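You operate a simulated robot arm through the tools that you are given. There is no shell and no other tool.

Carry out the task below with a simulated robot arm. There is one attempt and no reset: what you move stays moved.

Task
Clamp the beige carton in its stop and slot in both dividers.
Fine: slide it in without lifting; lock the clamp before the dividers go in.

The check looks at the end state, three seconds after you hand in, the way a careful person would. Anything else that was tipped, shoved, dropped, spilled or broken makes it a failure.

Robot
A 6-joint arm with a two-finger parallel gripper, fixed in place. Base frame: the origin is at the foot of the arm, x ahead of it, y to its left, z up; the work surface is at about z = 800. Readings come in mm, degrees, newtons and seconds.
With the tool pointing down near the work surface it reaches from about 260 to 680 mm from the base axis. Its first joint turns from -66.0 to 66.0 degrees. Payload 2.9 kg.
The TCP is the grasp point between the finger pads, 30 mm short of the fingertips. In the tool frame z runs along the fingers and y along their closing line. The gripper opens to 110 mm. The fingers are 20 mm wide and 10 mm thick; the gripper's body (48 by 112 mm) begins 55 mm behind the TCP.
Orientation is that of the tool frame in the base frame, as [roll, pitch, yaw] about the fixed x, y, z axes, in that order (R = Rz(yaw) Ry(pitch) Rx(roll)). With the fingers straight down and closing along the base's y, the tool's x points along the base's -x, its y along +y and its z along -z.

Tools
- The arm moves only by the tool jog_arm. Its arguments are lists of equal length, an entry for each row: "claw": the opening in per cent of the stroke, from 0 (shut) to 100 (fully open); "offset": the shift along the tool's x, y, z in units of 25 mm (1.0 is 25 mm), a list of three; "dr": the turn, a rotation vector about the tool's x, y, z in units of 4 degrees (1.0 is 4 degrees), a list of three. In form: {"claw": [claw, ...], "offset": [[tx, ty, tz], ...], "dr": [[wx, wy, wz], ...]}. A call has 1 to 20 rows; each row shifts and turns the commanded pose from where the row before left it, along the tool's axes as they then stand. A call with a number of a shift or a turn outside -1 to 1 is refused whole. A row lasts 0.2 s, in which the tool goes at most 50 mm and 8.6 degrees; a call with a longer step from one row to the next is refused whole, and so is a gripper value outside its range. Where a pose cannot be reached the arm comes as near as it can. A force on the tool above 70 N (or 10 N above the force at the start of the call, whichever is more), or a blocked arm, ends the call early, and 0.2 s more pass. Each finger travels about 108 mm/s and halts on what it meets, pressing with about 40 N; the grip force reading is that of the motor and also rises with nothing between the fingers. The clock runs only during rows and for 0.2 s after the last one: add rows that do not move to give the fingers time. The reply holds the time, the measured pose of the TCP, the force on the tool along the base axes, the opening and the grip force, in the units named above and with some noise, with the torque about the TCP (base axes, N m) and any sound that the robot's microphone picked up.
- Cameras (640 x 400 px; columns grow to the right, rows downward): "scene" is fixed at [40.8, 420.3, 1379.5]; the picture's right is [-0.96, -0.28, 0.00], its down [-0.14, 0.49, -0.86] and it looks along [0.24, -0.82, -0.51] (base axes); focal length 308 px, centre (320, 200). "wrist" rides on the gripper at [72, 17, -103] in the tool frame; the picture's right is [-0.23, 0.97, 0.00], its down [-0.76, -0.18, -0.62] and it looks along [-0.61, -0.14, 0.78] (tool axes); focal length 222 px, centre (320, 200). There is no depth. A picture from a camera that has moved, and an enlarged one, comes with that camera's place and axes in the base frame and with its lens. The place of the scene camera against the robot may be out by one fixed shift of up to 18 mm in any direction.
- grab_frame(camera): a new picture of that camera. It takes no simulated time.
- zoom(camera, box): a new picture of the part [left, top, right, bottom] of that camera's present view, enlarged. It takes no simulated time.
- job_done(): hands the job in; it is judged then, once.

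Places have to be worked out from the pictures, the camera data and where the tool is seen. Open the gripper and draw the arm clear of the work before you hand the job in, unless the task says otherwise.

The tools are called after ">>>" as name(argument=value, ...) on one line, values as JSON. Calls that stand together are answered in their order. jog_arm: Moves the arm, as the interface text tells. Its arguments: {"type":"object","properties":{"claw":{"type":"array","items":{"type":"number"}},"offset":{"type":"array","items":{"type":"array","items":{"type":"number"}}},"dr":{"type":"array","items":{"type":"array","items":{"type":"number"}}}},"required":["claw","offset","dr"]} The other tools are called the same way: grab_frame (camera) takes a picture; zoom (camera, box) takes an enlarged picture of a part of a camera's view; job_done () hands the job in.

At the start:

```text
t: 0.0
position: [290.3, -217.6, 1089.5]
ee_rot: [-180.0, 0.1, -180.0]
wrist_force: [-0.6, 0.0, -1.0]
wrist_torque: [0.02, 0.01, -0.03]
finger_gap: 109.9
grasp_force: 0.1
```

scene: 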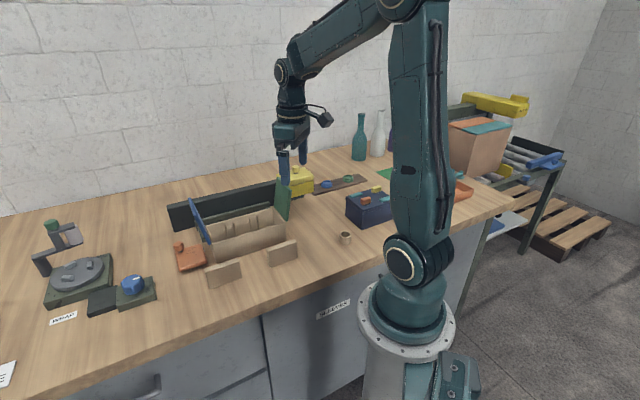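
wrist: 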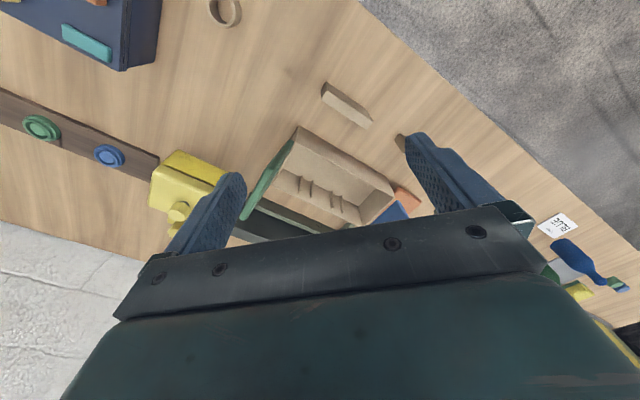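

I start by looking closely at the work area from both cameras.

>>> zoom(camera="scene", box=[150, 140, 390, 300])

>>> zoom(camera="wrist", box=[120, 60, 480, 285])

>>> zoom(camera="scene", box=[0, 160, 240, 320])

```text
2.50 times, centred on (270, 220) of scene
camera zoom: at [40.8, 420.3, 1379.5], right [-0.96, -0.28, 0.0], down [-0.14, 0.49, -0.86], along [0.24, -0.82, -0.51], focal length 771 px, centre (445, 150)
```

zoom: 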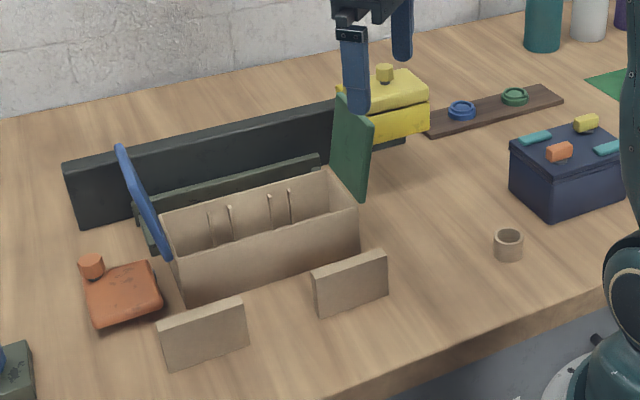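

```text
1.78 times, centred on (300, 172) of wrist
camera zoom: at [217.8, -200.1, 1192.3], right [0.23, 0.97, 0.0], down [0.76, -0.18, 0.62], along [0.61, -0.14, -0.78], focal length 395 px, centre (356, 249)
```

zoom: 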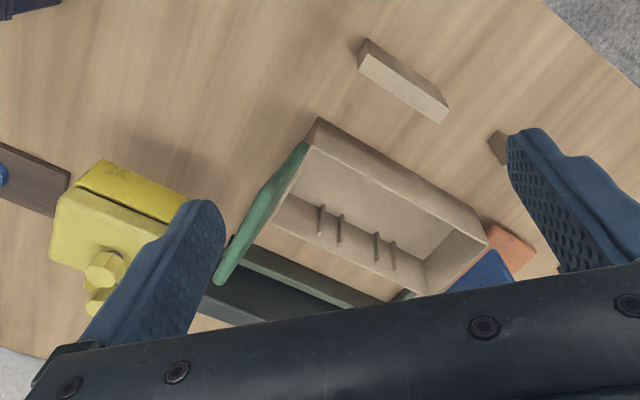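

```text
2.50 times, centred on (120, 240) of scene
camera zoom: at [40.8, 420.3, 1379.5], right [-0.96, -0.28, 0.0], down [-0.14, 0.49, -0.86], along [0.24, -0.82, -0.51], focal length 771 px, centre (820, 100)
```

zoom: 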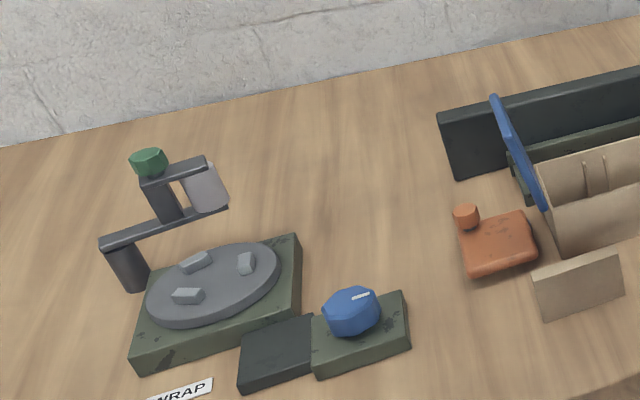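

The carton seems to lie about 45° to the base axes near (410,-190), with a dark fence behind it. I move the arm forward over it at the same height for a better look.

>>> jog_arm(claw=[100, 100, 100, 100, 100], offset=[[-1, 0, 0], [-1, 0, 0], [-1, 0, 0], [-1, 0, 0], [-0.5, 0, 0]], dr=[[0, 0, 0], [0, 0, 0], [0, 0, 0], [0, 0, 0], [0, 0, 0]])

>>> grab_frame(camera="wrist")

>>> zoom(camera="wrist", box=[160, 0, 480, 200])

>>> zoom(camera="scene", box=[150, 160, 310, 300])

```text
t: 1.2
position: [403.7, -216.5, 1091.3]
ee_rot: [-180.0, 0.0, -179.9]
wrist_force: [-0.1, 1.0, 0.2]
wrist_torque: [0.01, 0.0, -0.01]
finger_gap: 110.0
grasp_force: 0.0
```

```text
taken
camera wrist: at [331.1, -198.9, 1193.2], right [0.23, 0.97, 0.0], down [0.76, -0.18, 0.62], along [0.61, -0.14, -0.78], focal length 222 px, centre (320, 200)
```

wrist: 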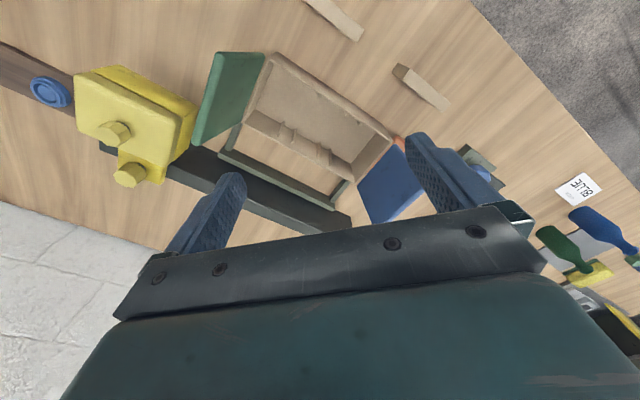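

```text
2.00 times, centred on (320, 100) of wrist
camera zoom: at [331.1, -198.9, 1193.2], right [0.23, 0.97, 0.0], down [0.76, -0.18, 0.62], along [0.61, -0.14, -0.78], focal length 444 px, centre (320, 400)
```

zoom: 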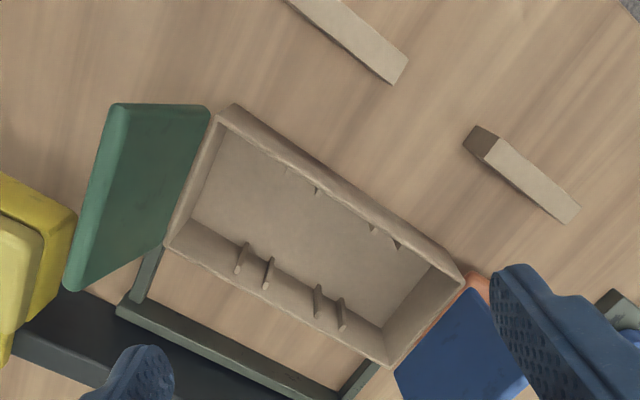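

```text
2.86 times, centred on (230, 230) of scene
camera zoom: at [40.8, 420.3, 1379.5], right [-0.96, -0.28, 0.0], down [-0.14, 0.49, -0.86], along [0.24, -0.82, -0.51], focal length 881 px, centre (577, 114)
```

zoom: 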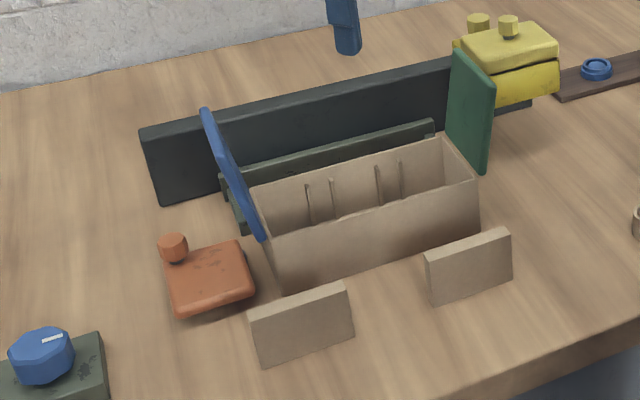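

I can see a U-shaped green stop frame in front of the dark fence. I'm looking at the yellow and orange items, the labels and the rest to find the clamp.

>>> zoom(camera="wrist", box=[0, 30, 240, 210])

>>> zoom(camera="scene", box=[260, 150, 380, 225])

>>> zoom(camera="scene", box=[280, 280, 380, 340])

>>> zoom(camera="scene", box=[150, 170, 250, 290])

>>> zoom(camera="scene", box=[330, 80, 570, 240])

>>> zoom(camera="wrist", box=[400, 100, 640, 340])

```text
2.22 times, centred on (120, 120) of wrist
camera zoom: at [331.1, -198.9, 1193.2], right [0.23, 0.97, 0.0], down [0.76, -0.18, 0.62], along [0.61, -0.14, -0.78], focal length 494 px, centre (764, 378)
```

zoom: 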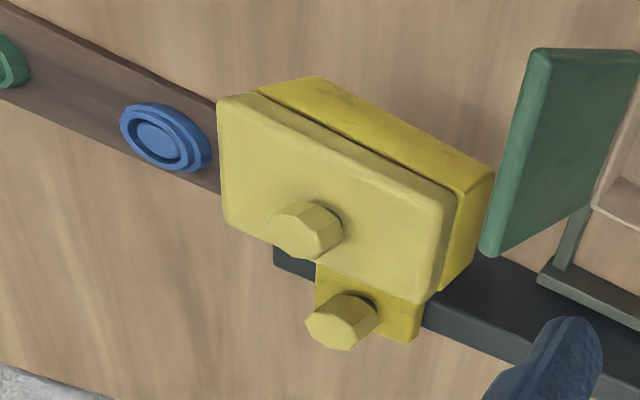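

```text
5.33 times, centred on (320, 188) of scene
camera zoom: at [40.8, 420.3, 1379.5], right [-0.96, -0.28, 0.0], down [-0.14, 0.49, -0.86], along [0.24, -0.82, -0.51], focal length 1645 px, centre (320, 267)
```

zoom: 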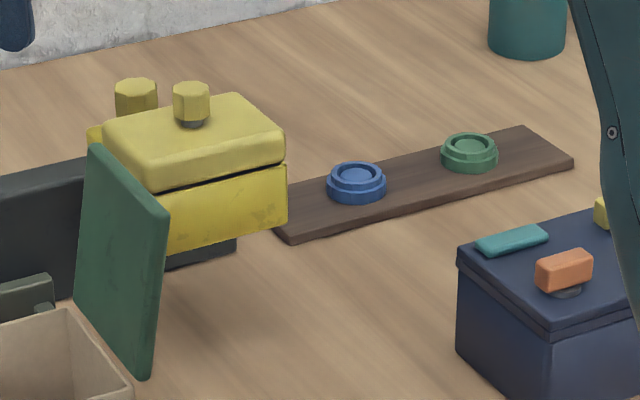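

```text
6.40 times, centred on (330, 310) of scene
camera zoom: at [40.8, 420.3, 1379.5], right [-0.96, -0.28, 0.0], down [-0.14, 0.49, -0.86], along [0.24, -0.82, -0.51], focal length 1974 px, centre (256, -504)
```

zoom: 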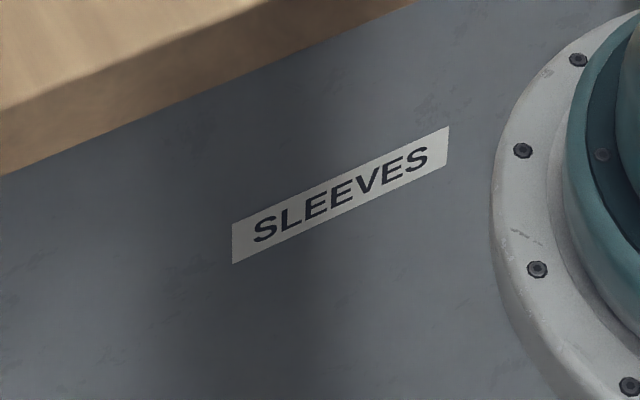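

```text
3.33 times, centred on (200, 230) of scene
camera zoom: at [40.8, 420.3, 1379.5], right [-0.96, -0.28, 0.0], down [-0.14, 0.49, -0.86], along [0.24, -0.82, -0.51], focal length 1028 px, centre (720, 100)
```

zoom: 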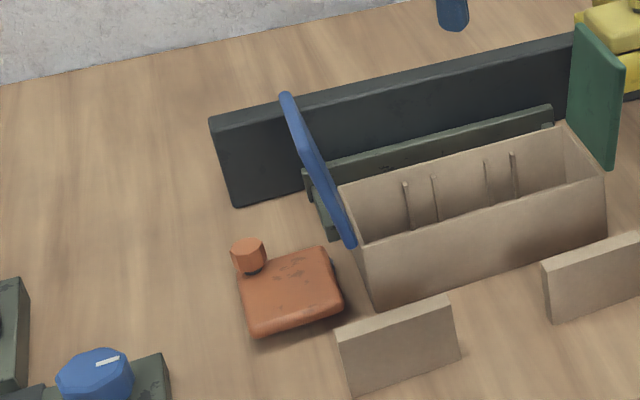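

```text
2.50 times, centred on (450, 160) of scene
camera zoom: at [40.8, 420.3, 1379.5], right [-0.96, -0.28, 0.0], down [-0.14, 0.49, -0.86], along [0.24, -0.82, -0.51], focal length 771 px, centre (-5, 300)
```

zoom: 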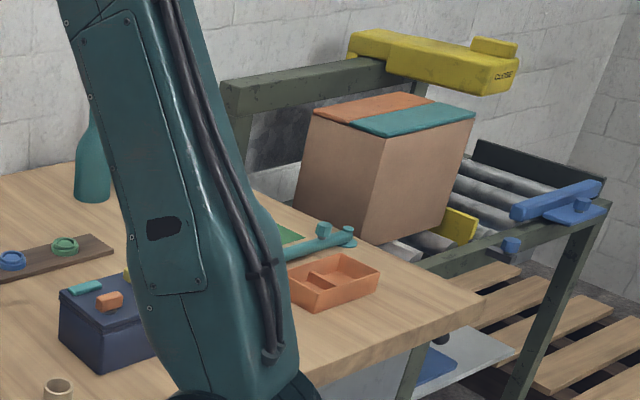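

```text
1.67 times, centred on (520, 220) of wrist
camera zoom: at [331.1, -198.9, 1193.2], right [0.23, 0.97, 0.0], down [0.76, -0.18, 0.62], along [0.61, -0.14, -0.78], focal length 370 px, centre (-13, 167)
```

zoom: 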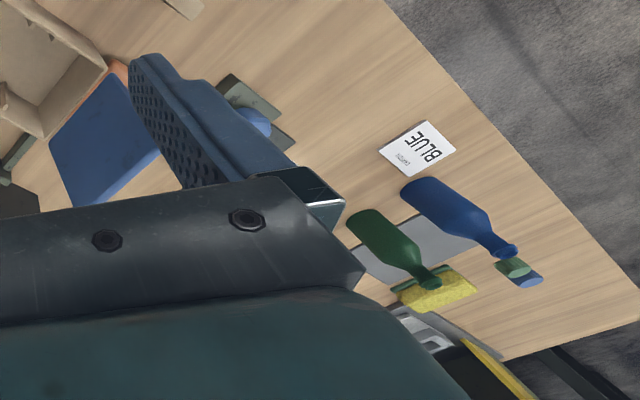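

The yellow unit near (380,-490) rides on the fence and may be the clamp; I'll get a closer view of it with the camera turned toward the fence.

>>> jog_arm(claw=[100, 100, 100, 100, 100, 100, 100, 100], offset=[[1, 0, 0], [1, -1, 0], [1, -1, 0], [0, -1, 0], [0, -1, 0], [0, -1, 0], [0, 0, 0], [0, 0, 0]], dr=[[0, 0, 0], [0, 0, 0], [0, 0, 0], [0, 0, 0], [0, 0, 0], [0, 0, 0], [0, 0, 1], [0, 0, 1]])

>>> grab_frame(camera="wrist")

>>> zoom(camera="wrist", box=[200, 0, 440, 180])

>>> grab_frame(camera="scene")

```text
t: 3.0
position: [326.3, -342.3, 1089.2]
ee_rot: [-180.0, 0.0, 172.0]
wrist_force: [0.6, -0.6, 0.9]
wrist_torque: [-0.03, -0.04, -0.02]
finger_gap: 110.1
grasp_force: 0.1
```

```text
taken
camera wrist: at [257.4, -314.3, 1192.4], right [0.36, 0.93, 0.0], down [0.73, -0.28, 0.62], along [0.58, -0.22, -0.78], focal length 222 px, centre (320, 200)
```

wrist: 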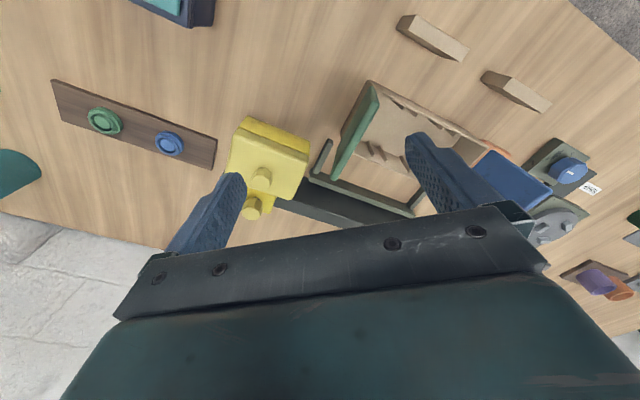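

```text
2.22 times, centred on (320, 90) of wrist
camera zoom: at [257.4, -314.3, 1192.4], right [0.36, 0.93, 0.0], down [0.73, -0.28, 0.62], along [0.58, -0.22, -0.78], focal length 494 px, centre (320, 444)
```

zoom: 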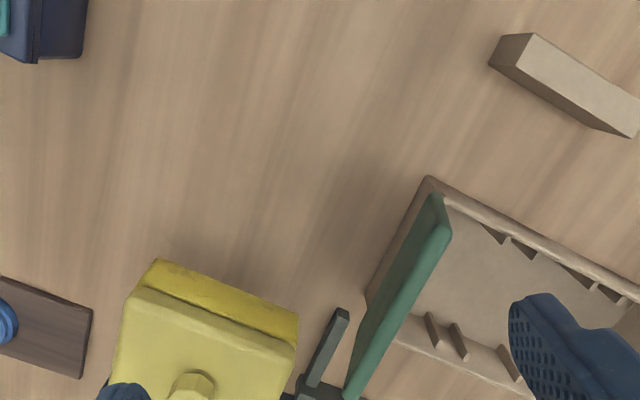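

```text
taken
```

scene: 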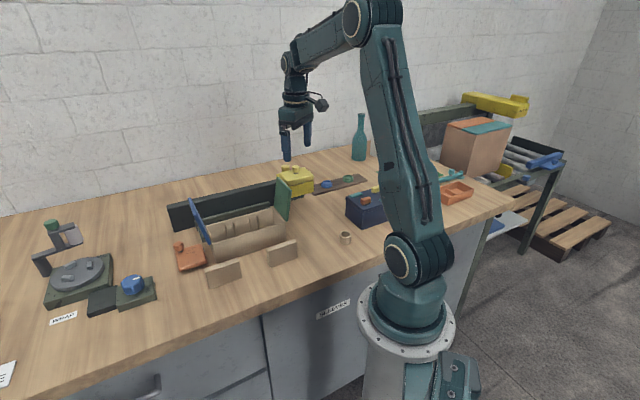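

The scene is consistent; I go lower and rotate toward the fence to see the yellow unit in detail.

>>> jog_arm(claw=[100, 100, 100, 100, 100, 100, 100, 100, 100, 100], offset=[[0.7, -0.8, 1], [0, -0.8, 1], [0, -0.8, 1], [0, 0, 0.6], [0, 0, 0], [0, 0, 0], [0, 0, 0], [0, 0, 0], [0, 0, 0], [0, 0, 0]], dr=[[0, 0, 0], [0, 0, 0], [0, 0, 0], [0, 0, 0], [0, 0, 1], [0, 0, 1], [0, 0, 1], [0, 0, 1], [0, 0, 1], [0, 0, 1]])

>>> grab_frame(camera="wrist")

>>> zoom(camera="wrist", box=[200, 0, 440, 180])

```text
t: 5.2
position: [301.9, -399.8, 1000.5]
ee_rot: [179.9, 0.0, 147.8]
wrist_force: [-0.3, -0.4, 0.7]
wrist_torque: [0.01, 0.0, -0.02]
finger_gap: 109.9
grasp_force: 0.1
```

```text
taken
camera wrist: at [250.0, -346.3, 1102.7], right [0.71, 0.7, 0.0], down [0.55, -0.56, 0.62], along [0.44, -0.44, -0.78], focal length 222 px, centre (320, 200)
```

wrist: 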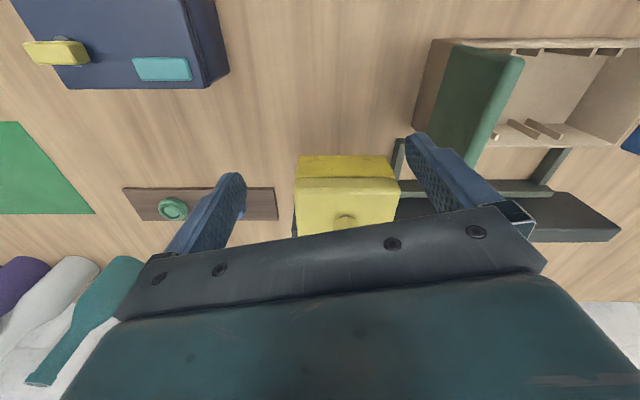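

```text
2.22 times, centred on (320, 90) of wrist
camera zoom: at [250.0, -346.3, 1102.7], right [0.71, 0.7, 0.0], down [0.55, -0.56, 0.62], along [0.44, -0.44, -0.78], focal length 494 px, centre (320, 444)
```

zoom: 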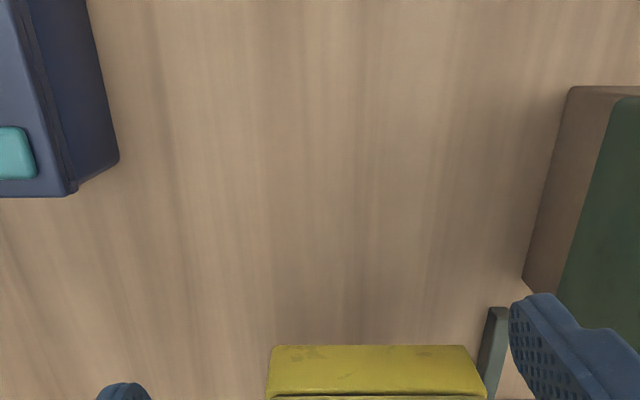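

The camera now looks perpendicular to the fence, and the carton looks aligned with it. I move out over the yellow unit to see its top and knobs.

>>> jog_arm(claw=[100, 100, 100, 100], offset=[[-0.9, -0.2, -0.5], [-0.9, -0.2, -0.5], [-0.9, -0.2, 0], [-0.6, 0, 0]], dr=[[0, 0, 0], [0, 0, 0], [0, 0, 0], [0, 0, 0]])

>>> grab_frame(camera="wrist")

>>> zoom(camera="wrist", box=[220, 60, 420, 210])

```text
t: 6.2
position: [362.3, -455.3, 1022.6]
ee_rot: [-179.9, 0.0, 147.9]
wrist_force: [0.6, -0.1, 0.4]
wrist_torque: [0.02, 0.0, 0.01]
finger_gap: 109.9
grasp_force: 0.0
```

```text
taken
camera wrist: at [311.1, -401.9, 1125.9], right [0.71, 0.71, 0.0], down [0.55, -0.55, 0.62], along [0.44, -0.44, -0.78], focal length 222 px, centre (320, 200)
```

wrist: 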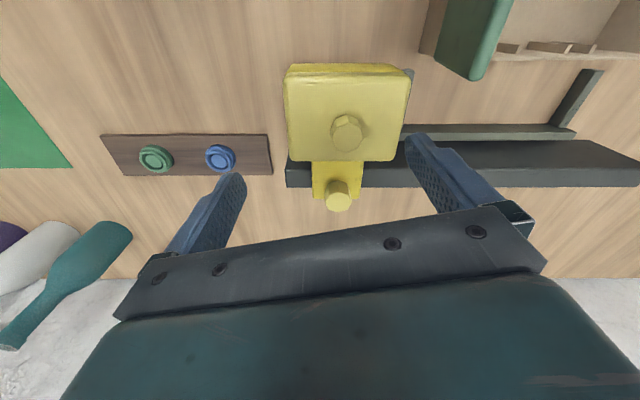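

```text
2.67 times, centred on (320, 135) of wrist
camera zoom: at [311.1, -401.9, 1125.9], right [0.71, 0.71, 0.0], down [0.55, -0.55, 0.62], along [0.44, -0.44, -0.78], focal length 592 px, centre (320, 373)
```

zoom: 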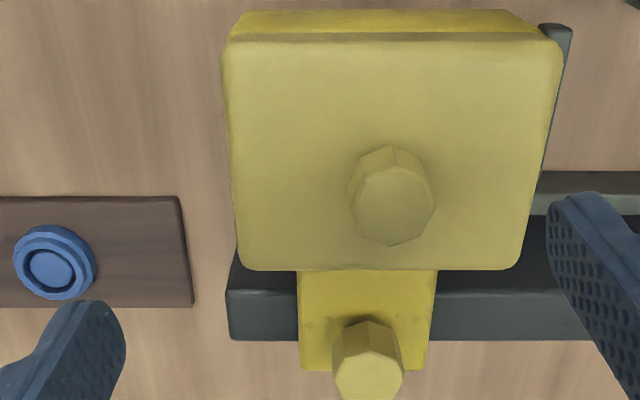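

Yellow looks like a two-part body straddling the fence, with one knob on top and another behind. Next I travel high over the carton to inspect the orange item at the other end.

>>> jog_arm(claw=[100, 100, 100, 100, 100, 100, 100, 100, 100, 100, 100, 100, 100, 100, 100, 100, 100], offset=[[0, 0, -1], [0, 0, -1], [0, 1, 0], [0, 1, 0], [0, 1, 0], [0, 1, 0], [0, 1, 0], [0, 1, 0], [0, 1, 0], [0, 1, 0], [0.4, 1, 0], [0.4, 1, 0], [0.4, 1, 0], [0.4, 1, 0], [0.4, 1, 0], [0, 1, 0], [0, 1, 0]], dr=[[0, 0, 0], [0, 0, 0], [0, 0, 0], [0, 0, 0], [0, 0, 0], [0, 0, 0], [0, 0, 0], [0, 0, 0], [0, 0, 0], [0, 0, 0], [0, 0, 0], [0, 0, 0], [0, 0, 0], [0, 0, 0], [0, 0, 0], [0, 0, 0], [0, 0, 0]])

>>> grab_frame(camera="wrist")

>>> zoom(camera="wrist", box=[200, 20, 440, 200])

>>> zoom(camera="scene", box=[250, 150, 350, 230])

```text
t: 9.8
position: [520.0, -109.2, 1075.4]
ee_rot: [-179.9, 0.0, 148.1]
wrist_force: [0.3, 0.4, 0.2]
wrist_torque: [-0.02, -0.03, 0.01]
finger_gap: 110.3
grasp_force: 0.1
```

```text
taken
camera wrist: at [467.9, -56.7, 1177.5], right [0.71, 0.71, 0.0], down [0.55, -0.55, 0.62], along [0.44, -0.44, -0.78], focal length 222 px, centre (320, 200)
```

wrist: 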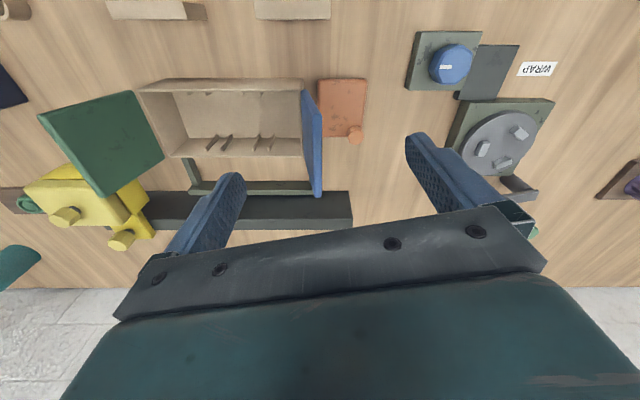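

```text
2.22 times, centred on (320, 110) of wrist
camera zoom: at [467.9, -56.7, 1177.5], right [0.71, 0.71, 0.0], down [0.55, -0.55, 0.62], along [0.44, -0.44, -0.78], focal length 494 px, centre (320, 400)
```

zoom: 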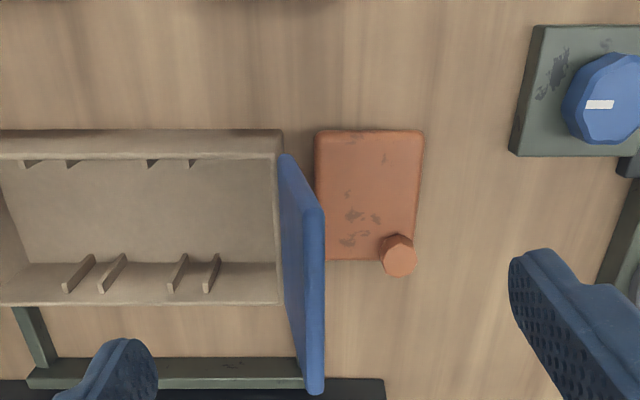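

```text
5.00 times, centred on (300, 190) of scene
camera zoom: at [40.8, 420.3, 1379.5], right [-0.96, -0.28, 0.0], down [-0.14, 0.49, -0.86], along [0.24, -0.82, -0.51], focal length 1542 px, centre (420, 250)
```

zoom: 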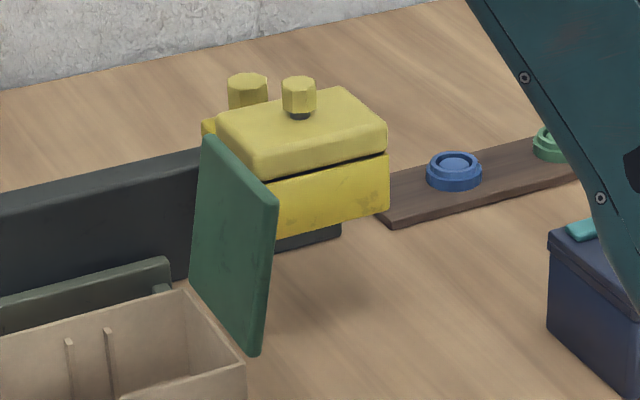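

The orange part is a flat plate with a peg at one corner, and the yellow one seems to hang on the fence rail. I'll travel back and tilt the tool to see the yellow unit from the front, almost horizontally.

>>> jog_arm(claw=[100, 100, 100, 100, 100, 100, 100, 100, 100, 100, 100, 100, 100, 100, 100], offset=[[0, -1, 0], [0, -1, 0], [0, -1, 0], [0.5, -1, 0], [0.5, -1, 0], [0.5, -1, 0], [0.5, -1, 0], [0.5, -1, 0], [0.5, -1, 0], [0.5, -1, 0], [0.33, -1, 0], [0, -1, 0], [0, -1, 0.8], [0, -1, 0.8], [0, 0, 0.6]], dr=[[0, 0, 0], [0, 0, 0], [0, 0, 0], [0, 0, 0], [0, 0, 0], [0, 0, 0], [0, 0, 0], [0, 0, 0], [0, 0, 0], [0, 0, 0], [0, 0, 0], [0, 0, 0], [0, 0, 0], [0, 0, 0], [0, 0, 0]])

>>> jog_arm(claw=[100, 100, 100, 100, 100, 100, 100, 100], offset=[[0, 0, 0.3], [0, 0, 0.3], [0, 0, 0.3], [0, 0, 0.3], [0, 0, 0.3], [0, 0, 0.3], [0, 0, 0], [0, 0, 0]], dr=[[0.23, -0.97, 0], [0.23, -0.97, 0], [0.23, -0.97, 0], [0.23, -0.97, 0], [0.23, -0.97, 0], [0.23, -0.97, 0], [0.23, -0.97, 0], [0.12, -0.5, 0]])

>>> grab_frame(camera="wrist")

>>> grab_frame(camera="scene")

```text
t: 13.0
position: [254.2, -359.6, 1018.4]
ee_rot: [179.9, 0.1, 148.0]
wrist_force: [0.7, 0.3, 0.2]
wrist_torque: [0.02, 0.02, 0.02]
finger_gap: 109.8
grasp_force: 0.1
```

```text
t: 14.8
position: [259.9, -362.5, 974.7]
ee_rot: [-172.4, 29.1, 150.0]
wrist_force: [0.0, -0.3, 0.3]
wrist_torque: [0.0, 0.02, -0.03]
finger_gap: 109.9
grasp_force: 0.0
```

```text
taken
camera wrist: at [177.6, -279.6, 1026.3], right [0.71, 0.71, 0.0], down [0.26, -0.26, 0.93], along [0.66, -0.66, -0.37], focal length 222 px, centre (320, 200)
```

wrist: 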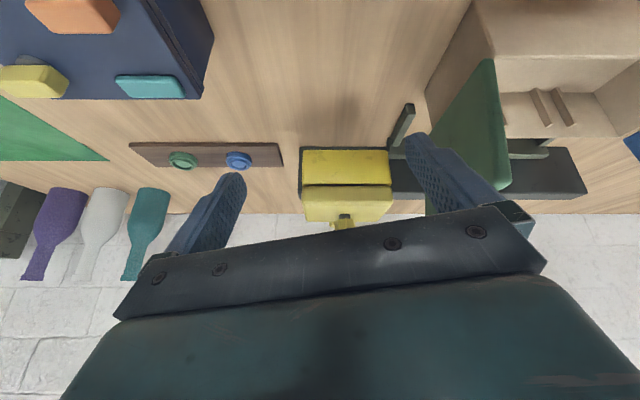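

```text
taken
```

scene: 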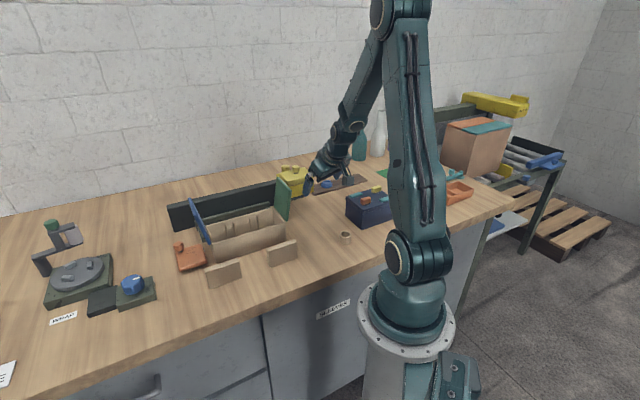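

The wrist image is upside-down (image top is nearer/lower), so this is a front view of the yellow unit; I zoom in.

>>> zoom(camera="wrist", box=[240, 80, 480, 240])

>>> zoom(camera="wrist", box=[400, 0, 640, 200])

```text
2.50 times, centred on (360, 160) of wrist
camera zoom: at [177.6, -279.6, 1026.3], right [0.71, 0.71, 0.0], down [0.26, -0.26, 0.93], along [0.66, -0.66, -0.37], focal length 555 px, centre (220, 300)
```

zoom: 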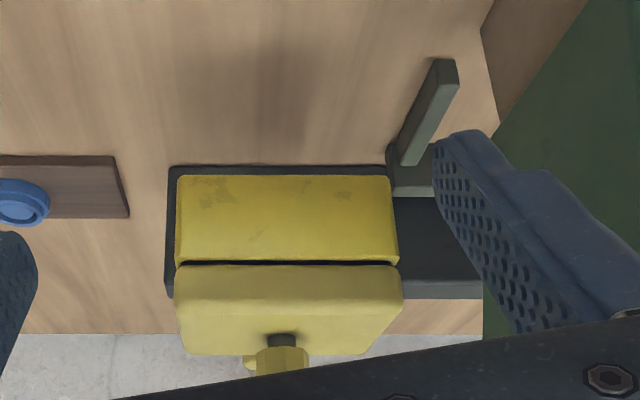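

```text
2.00 times, centred on (520, 100) of wrist
camera zoom: at [177.6, -279.6, 1026.3], right [0.71, 0.71, 0.0], down [0.26, -0.26, 0.93], along [0.66, -0.66, -0.37], focal length 444 px, centre (-80, 400)
```

zoom: 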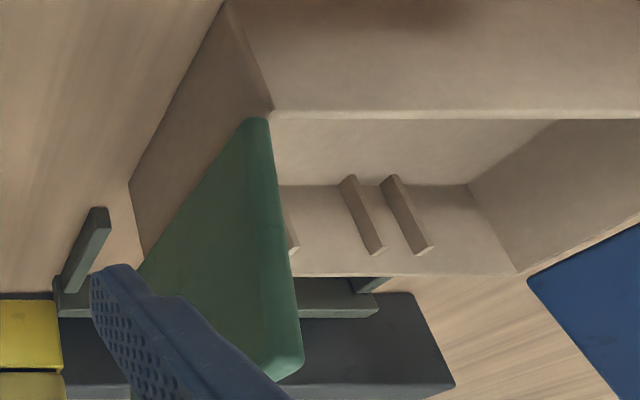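

The yellow head sits on top of the fence, with its underside around z≈885, above the carton rim at z≈868. Now a closer look at the orange part and the right arm of the U stop; I undo the tilt and travel high.

>>> jog_arm(claw=[100, 100, 100, 100, 100, 100, 100, 100], offset=[[0, 0, -0.6], [0, 0, -0.6], [0, 0, -0.6], [0, 0, -0.6], [0, 0, -0.6], [0, 0, -0.6], [0, 0, -0.6], [0, 0, 0]], dr=[[-0.23, 0.97, 0], [-0.23, 0.97, 0], [-0.23, 0.97, 0], [-0.23, 0.97, 0], [-0.23, 0.97, 0], [-0.23, 0.97, 0], [-0.23, 0.97, 0], [-0.12, 0.5, 0]])

>>> jog_arm(claw=[100, 100, 100, 100, 100, 100, 100, 100, 100, 100, 100, 100, 100, 100, 100, 100], offset=[[0, 0, -1], [0, 1, 0], [0, 1, 0], [0, 1, 0], [-0.5, 1, 0], [-0.5, 1, 0], [-0.5, 1, 0], [-0.5, 1, 0], [-0.5, 1, 0], [0, 1, 0], [0, 1, 0], [0, 1, 0], [0, 1, 0], [0, 1, 0], [0, 1, 0], [0, 1, 0]], dr=[[0, 0, 0], [0, 0, 0], [0, 0, 0], [0, 0, 0], [0, 0, 0], [0, 0, 0], [0, 0, 0], [0, 0, 0], [0, 0, 0], [0, 0, 0], [0, 0, 0], [0, 0, 0], [0, 0, 0], [0, 0, 0], [0, 0, 0], [0, 0, 0]])

>>> grab_frame(camera="wrist")

```text
t: 16.6
position: [237.0, -339.2, 1075.3]
ee_rot: [180.0, -0.1, 148.0]
wrist_force: [-0.2, 1.2, 0.9]
wrist_torque: [-0.03, -0.02, 0.01]
finger_gap: 110.0
grasp_force: 0.1
```

```text
t: 20.0
position: [488.0, -54.6, 1100.6]
ee_rot: [-179.9, 0.0, 148.0]
wrist_force: [-0.2, 0.0, 0.3]
wrist_torque: [-0.02, 0.0, 0.04]
finger_gap: 110.1
grasp_force: 0.0
```

```text
taken
camera wrist: at [437.1, -1.4, 1203.4], right [0.71, 0.71, 0.0], down [0.55, -0.55, 0.62], along [0.44, -0.44, -0.78], focal length 222 px, centre (320, 200)
```

wrist: 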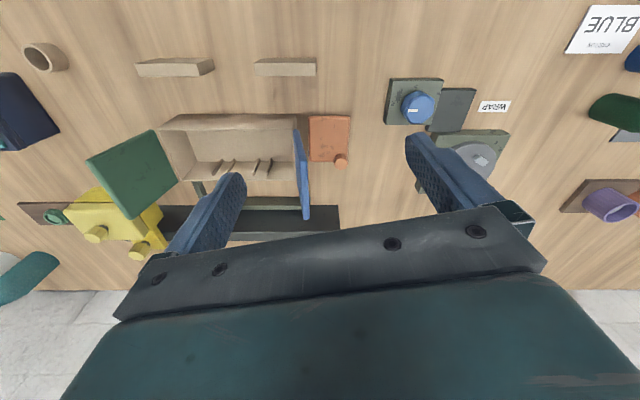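

I move closer to the orange part and the right end of the stop, staying clear of the blue flap.

>>> jog_arm(claw=[100, 100, 100, 100, 100], offset=[[-1, 0.75, 0], [-1, 0, 1], [-1, 0, 1], [-0.87, 0, 1], [0, 0, 1]], dr=[[0, 0, 0], [0, 0, 0], [0, 0, 0], [0, 0, 0], [0, 0, 0]])

>>> grab_frame(camera="wrist")

>>> zoom(camera="wrist", box=[160, 40, 400, 220])

```text
t: 21.2
position: [581.7, -90.3, 1001.9]
ee_rot: [179.9, 0.2, 148.0]
wrist_force: [-2.2, 1.1, 8.6]
wrist_torque: [-0.39, 0.39, -0.08]
finger_gap: 109.7
grasp_force: 0.1
```

```text
taken
camera wrist: at [528.7, -37.1, 1105.1], right [0.71, 0.71, 0.0], down [0.55, -0.55, 0.62], along [0.44, -0.44, -0.78], focal length 222 px, centre (320, 200)
```

wrist: 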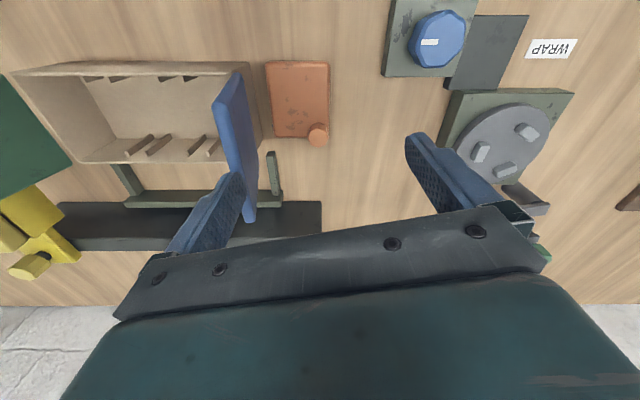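

```text
2.22 times, centred on (280, 130) of wrist
camera zoom: at [528.7, -37.1, 1105.1], right [0.71, 0.71, 0.0], down [0.55, -0.55, 0.62], along [0.44, -0.44, -0.78], focal length 494 px, centre (409, 356)
```

zoom: 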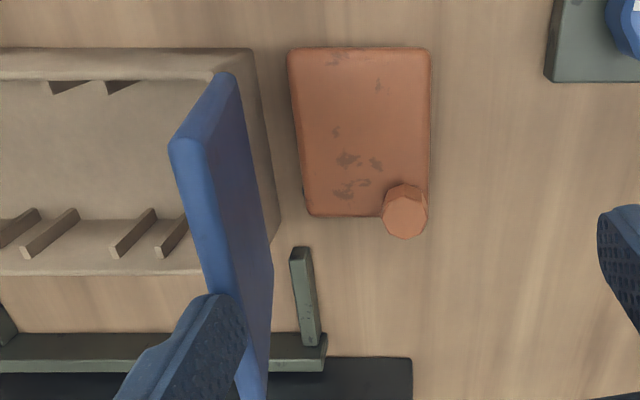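

The wrist now reads about 8.6 N upward, so the left finger probably touches the blue flap. I retreat straight up at once.

>>> jog_arm(claw=[100, 100, 100, 100], offset=[[0, 0, -0.5], [0, 0, -1], [0, 0, -1], [0, 0, 0]], dr=[[0, 0, 0], [0, 0, 0], [0, 0, 0], [0, 0, 0]])

>>> grab_frame(camera="wrist")

>>> zoom(camera="scene", box=[150, 160, 310, 300])

```text
t: 22.2
position: [579.3, -91.4, 1061.5]
ee_rot: [-180.0, 0.0, 148.1]
wrist_force: [-0.9, -0.8, -0.7]
wrist_torque: [0.02, 0.03, 0.01]
finger_gap: 109.8
grasp_force: 0.1
```

```text
taken
camera wrist: at [528.1, -37.5, 1164.4], right [0.71, 0.71, 0.0], down [0.55, -0.55, 0.62], along [0.44, -0.44, -0.78], focal length 222 px, centre (320, 200)
```

wrist: 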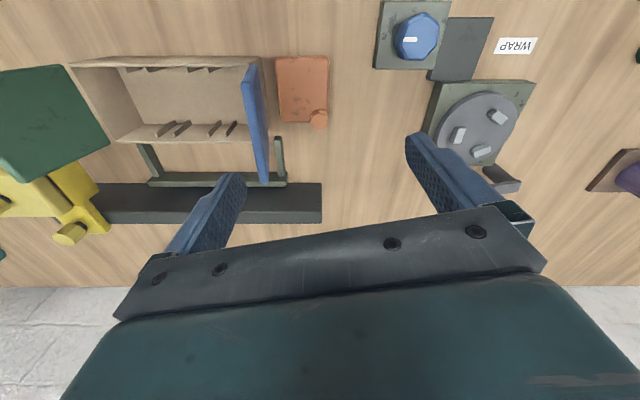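

```text
2.86 times, centred on (230, 230) of scene
camera zoom: at [40.8, 420.3, 1379.5], right [-0.96, -0.28, 0.0], down [-0.14, 0.49, -0.86], along [0.24, -0.82, -0.51], focal length 881 px, centre (577, 114)
```

zoom: 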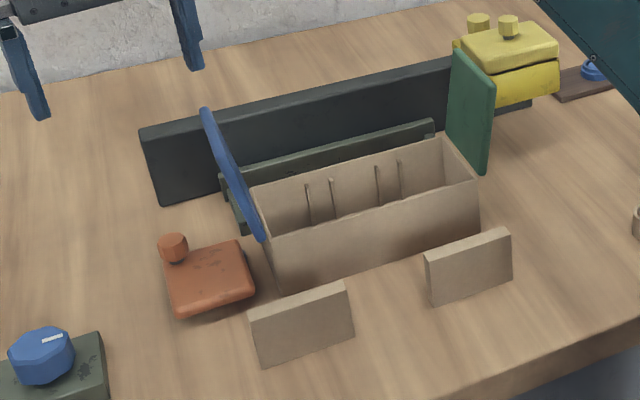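

The scene is unchanged after that light touch, so the flap held. I'll use tight scene-camera zooms, which render sharply, to understand the yellow and orange parts.

>>> zoom(camera="scene", box=[170, 235, 220, 275])

>>> zoom(camera="scene", box=[265, 155, 325, 205])

>>> zoom(camera="scene", box=[195, 180, 300, 265])

>>> zoom(camera="wrist", box=[0, 120, 160, 260])

```text
10.00 times, centred on (195, 255) of scene
camera zoom: at [40.8, 420.3, 1379.5], right [-0.96, -0.28, 0.0], down [-0.14, 0.49, -0.86], along [0.24, -0.82, -0.51], focal length 3084 px, centre (1570, -350)
```

zoom: 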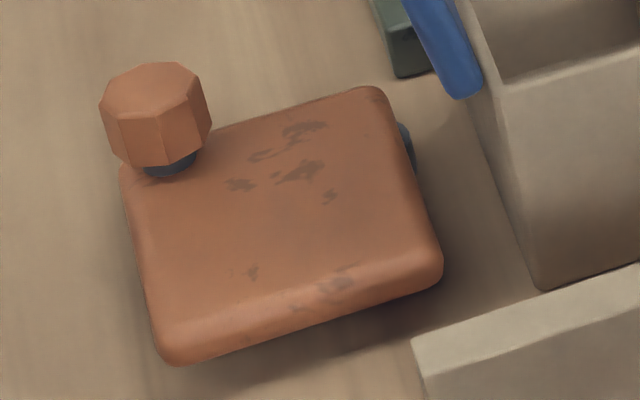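

```text
8.00 times, centred on (295, 180) of scene
camera zoom: at [40.8, 420.3, 1379.5], right [-0.96, -0.28, 0.0], down [-0.14, 0.49, -0.86], along [0.24, -0.82, -0.51], focal length 2467 px, centre (520, 360)
```

zoom: 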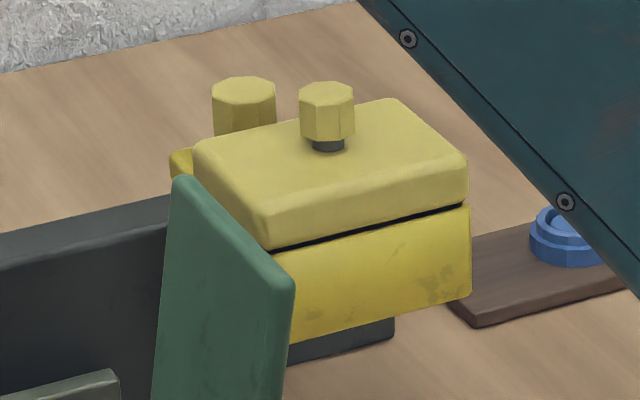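

```text
4.71 times, centred on (248, 222) of scene
camera zoom: at [40.8, 420.3, 1379.5], right [-0.96, -0.28, 0.0], down [-0.14, 0.49, -0.86], along [0.24, -0.82, -0.51], focal length 1451 px, centre (661, 94)
```

zoom: 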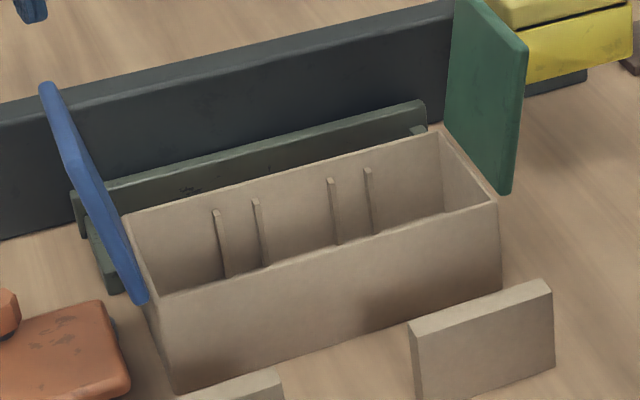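

```text
2.86 times, centred on (80, 190) of wrist
camera zoom: at [528.1, -37.5, 1164.4], right [0.71, 0.71, 0.0], down [0.55, -0.55, 0.62], along [0.44, -0.44, -0.78], focal length 635 px, centre (1006, 229)
```

zoom: 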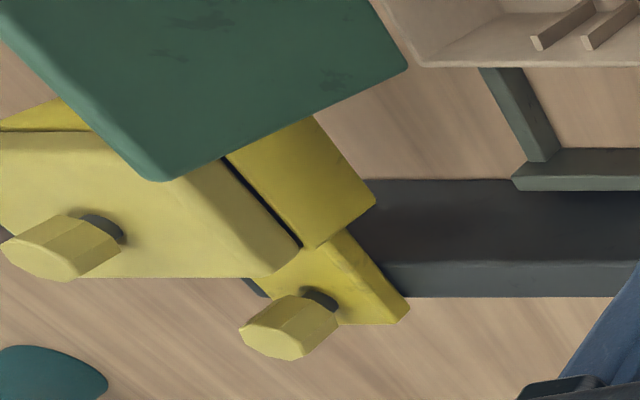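

There's a dark-blue nub under the orange plate facing the carton, so it may be a clamp pad. I'm zooming in further on it from both cameras.

>>> zoom(camera="scene", box=[190, 235, 215, 255])

>>> zoom(camera="wrist", box=[240, 40, 340, 140])

>>> zoom(camera="scene", box=[270, 175, 320, 215])

```text
16.00 times, centred on (202, 245) of scene
camera zoom: at [40.8, 420.3, 1379.5], right [-0.96, -0.28, 0.0], down [-0.14, 0.49, -0.86], along [0.24, -0.82, -0.51], focal length 4934 px, centre (2200, -520)
```

zoom: 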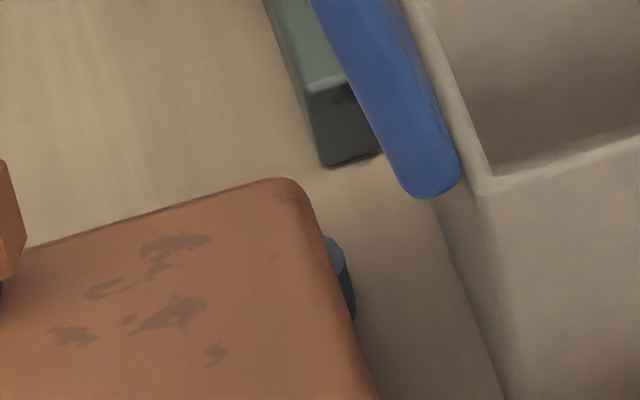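

```text
4.00 times, centred on (290, 90) of wrist
camera zoom: at [528.1, -37.5, 1164.4], right [0.71, 0.71, 0.0], down [0.55, -0.55, 0.62], along [0.44, -0.44, -0.78], focal length 888 px, centre (440, 640)
```

zoom: 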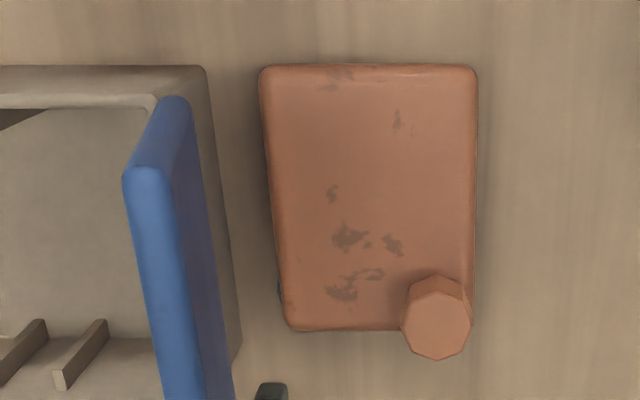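

```text
10.00 times, centred on (295, 195) of scene
camera zoom: at [40.8, 420.3, 1379.5], right [-0.96, -0.28, 0.0], down [-0.14, 0.49, -0.86], along [0.24, -0.82, -0.51], focal length 3084 px, centre (570, 250)
```

zoom: 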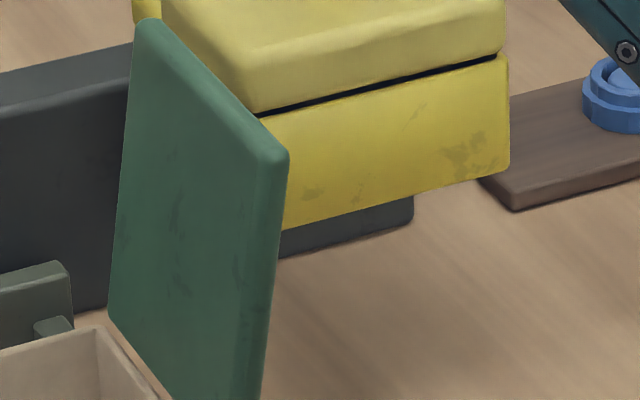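

The orange plate is raised on a round post near its far-left corner, with its knob at the other corner, so it looks like a swing clamp. Before pushing, I centre the camera on the carton to measure how it lines up with the U arms.

>>> jog_arm(claw=[100, 100, 100, 100, 100, 100, 100, 100], offset=[[0.2, -0.9, 0], [0.2, -0.9, 0], [0.2, -0.9, 0], [0.2, -0.9, 0], [0.2, -0.9, 0], [0.2, -0.9, 0], [0.2, -0.9, 0], [0.1, -0.75, 0]], dr=[[0, 0, 0], [0, 0, 0], [0, 0, 0], [0, 0, 0], [0, 0, 0], [0, 0, 0], [0, 0, 0], [0, 0, 0]])

>>> grab_frame(camera="wrist")

>>> zoom(camera="wrist", box=[220, 40, 420, 190])

```text
t: 24.0
position: [456.2, -221.2, 1059.7]
ee_rot: [-179.9, 0.1, 148.0]
wrist_force: [0.1, -0.2, 0.4]
wrist_torque: [-0.04, -0.03, 0.03]
finger_gap: 109.6
grasp_force: 0.0
```

```text
taken
camera wrist: at [404.5, -167.6, 1162.7], right [0.71, 0.71, 0.0], down [0.55, -0.55, 0.62], along [0.44, -0.44, -0.78], focal length 222 px, centre (320, 200)
```

wrist: 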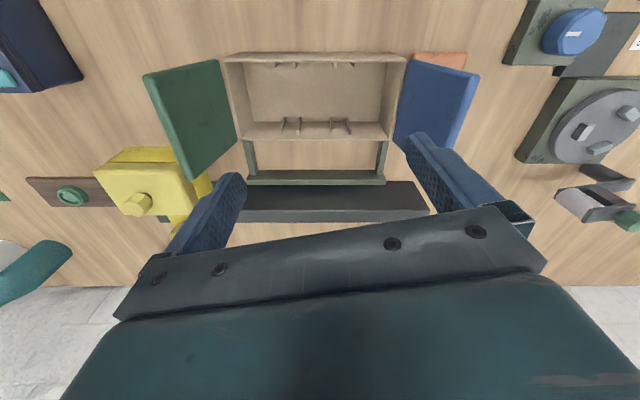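

```text
2.67 times, centred on (320, 115) of wrist
camera zoom: at [404.5, -167.6, 1162.7], right [0.71, 0.71, 0.0], down [0.55, -0.55, 0.62], along [0.44, -0.44, -0.78], focal length 592 px, centre (320, 427)
```

zoom: 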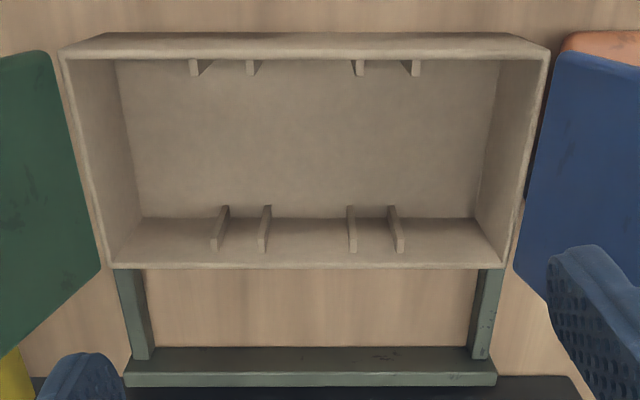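

This gives a good symmetric view: the carton's u extent is about 57–266, near face w≈435, far face w≈531. I zoom in on both rails for the precise clearance.

>>> zoom(camera="wrist", box=[235, 120, 315, 190])

>>> zoom(camera="wrist", box=[340, 120, 420, 190])

>>> zoom(camera="wrist", box=[220, 40, 330, 110])

>>> zoom(camera="wrist", box=[310, 40, 490, 110])

```text
5.71 times, centred on (275, 155) of wrist
camera zoom: at [404.5, -167.6, 1162.7], right [0.71, 0.71, 0.0], down [0.55, -0.55, 0.62], along [0.44, -0.44, -0.78], focal length 1269 px, centre (577, 457)
```

zoom: 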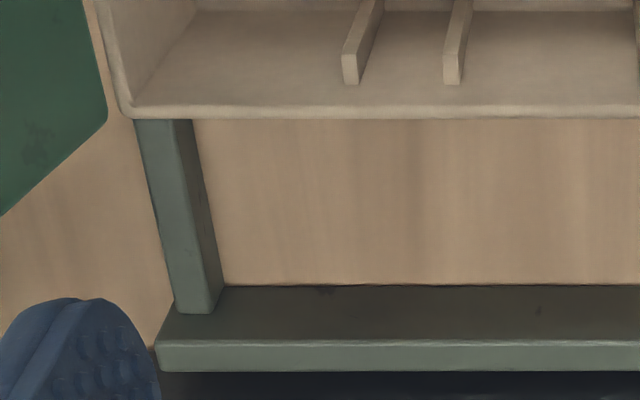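

```text
5.71 times, centred on (380, 155) of wrist
camera zoom: at [404.5, -167.6, 1162.7], right [0.71, 0.71, 0.0], down [0.55, -0.55, 0.62], along [0.44, -0.44, -0.78], focal length 1269 px, centre (-23, 457)
```

zoom: 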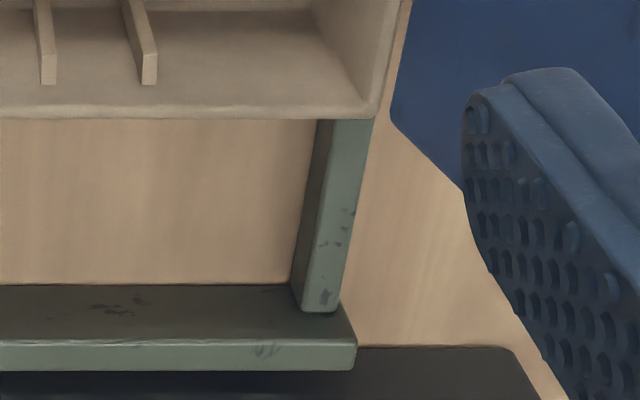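

```text
5.71 times, centred on (275, 75) of wrist
camera zoom: at [404.5, -167.6, 1162.7], right [0.71, 0.71, 0.0], down [0.55, -0.55, 0.62], along [0.44, -0.44, -0.78], focal length 1269 px, centre (577, 914)
```

zoom: 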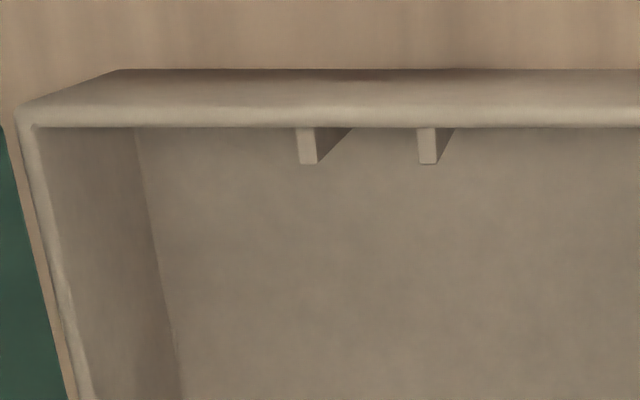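

```text
3.56 times, centred on (400, 75) of wrist
camera zoom: at [404.5, -167.6, 1162.7], right [0.71, 0.71, 0.0], down [0.55, -0.55, 0.62], along [0.44, -0.44, -0.78], focal length 790 px, centre (36, 644)
```

zoom: 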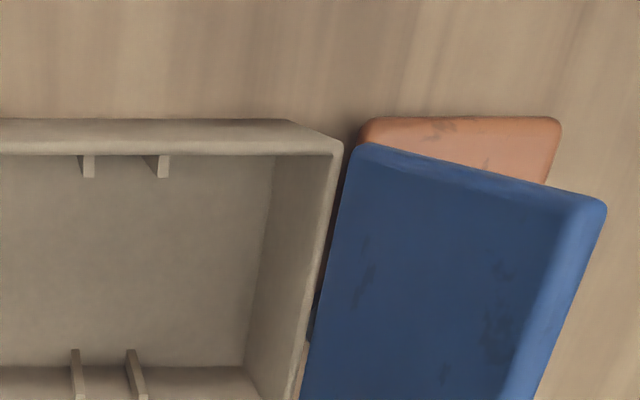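

The U opening is about u 51–271 and the carton about 57–266, so it's well centred with roughly 6 mm clearance on each side. The back rail is at w≈620, so the slide is about 89 mm. Next I back off to measure the dividers, which stand in front.

>>> jog_arm(claw=[100, 100, 100, 100], offset=[[1, 0.2, 0], [1, 0.2, 0], [1, 0.3, 0], [0.04, 0, 0]], dr=[[0, 0, 0], [0, 0, 0], [0, 0, 0], [0, 0, 0]])

>>> grab_frame(camera="wrist")

>>> zoom(camera="wrist", box=[210, 20, 430, 160])

```text
t: 25.0
position: [400.6, -165.3, 1061.4]
ee_rot: [-180.0, -0.1, 148.0]
wrist_force: [0.3, 0.2, -0.3]
wrist_torque: [0.02, 0.0, 0.0]
finger_gap: 109.9
grasp_force: 0.1
```

```text
taken
camera wrist: at [347.9, -112.5, 1164.5], right [0.71, 0.71, 0.0], down [0.55, -0.55, 0.62], along [0.44, -0.44, -0.78], focal length 222 px, centre (320, 200)
```

wrist: 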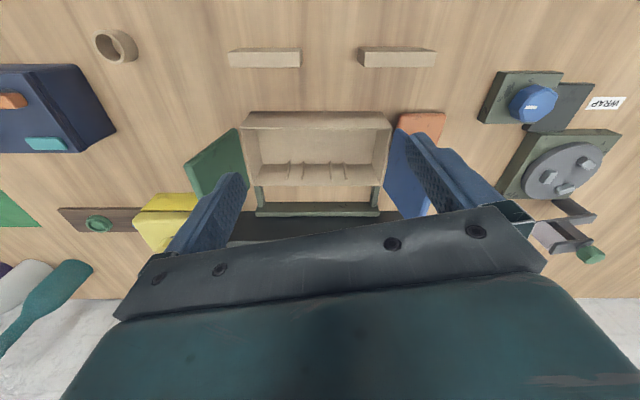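

```text
2.86 times, centred on (320, 90) of wrist
camera zoom: at [347.9, -112.5, 1164.5], right [0.71, 0.71, 0.0], down [0.55, -0.55, 0.62], along [0.44, -0.44, -0.78], focal length 635 px, centre (320, 514)
```

zoom: 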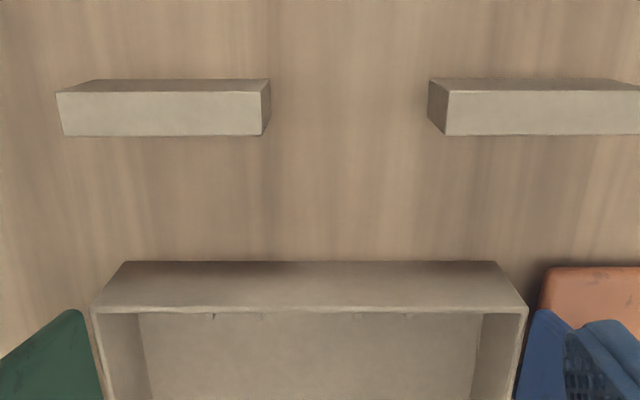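

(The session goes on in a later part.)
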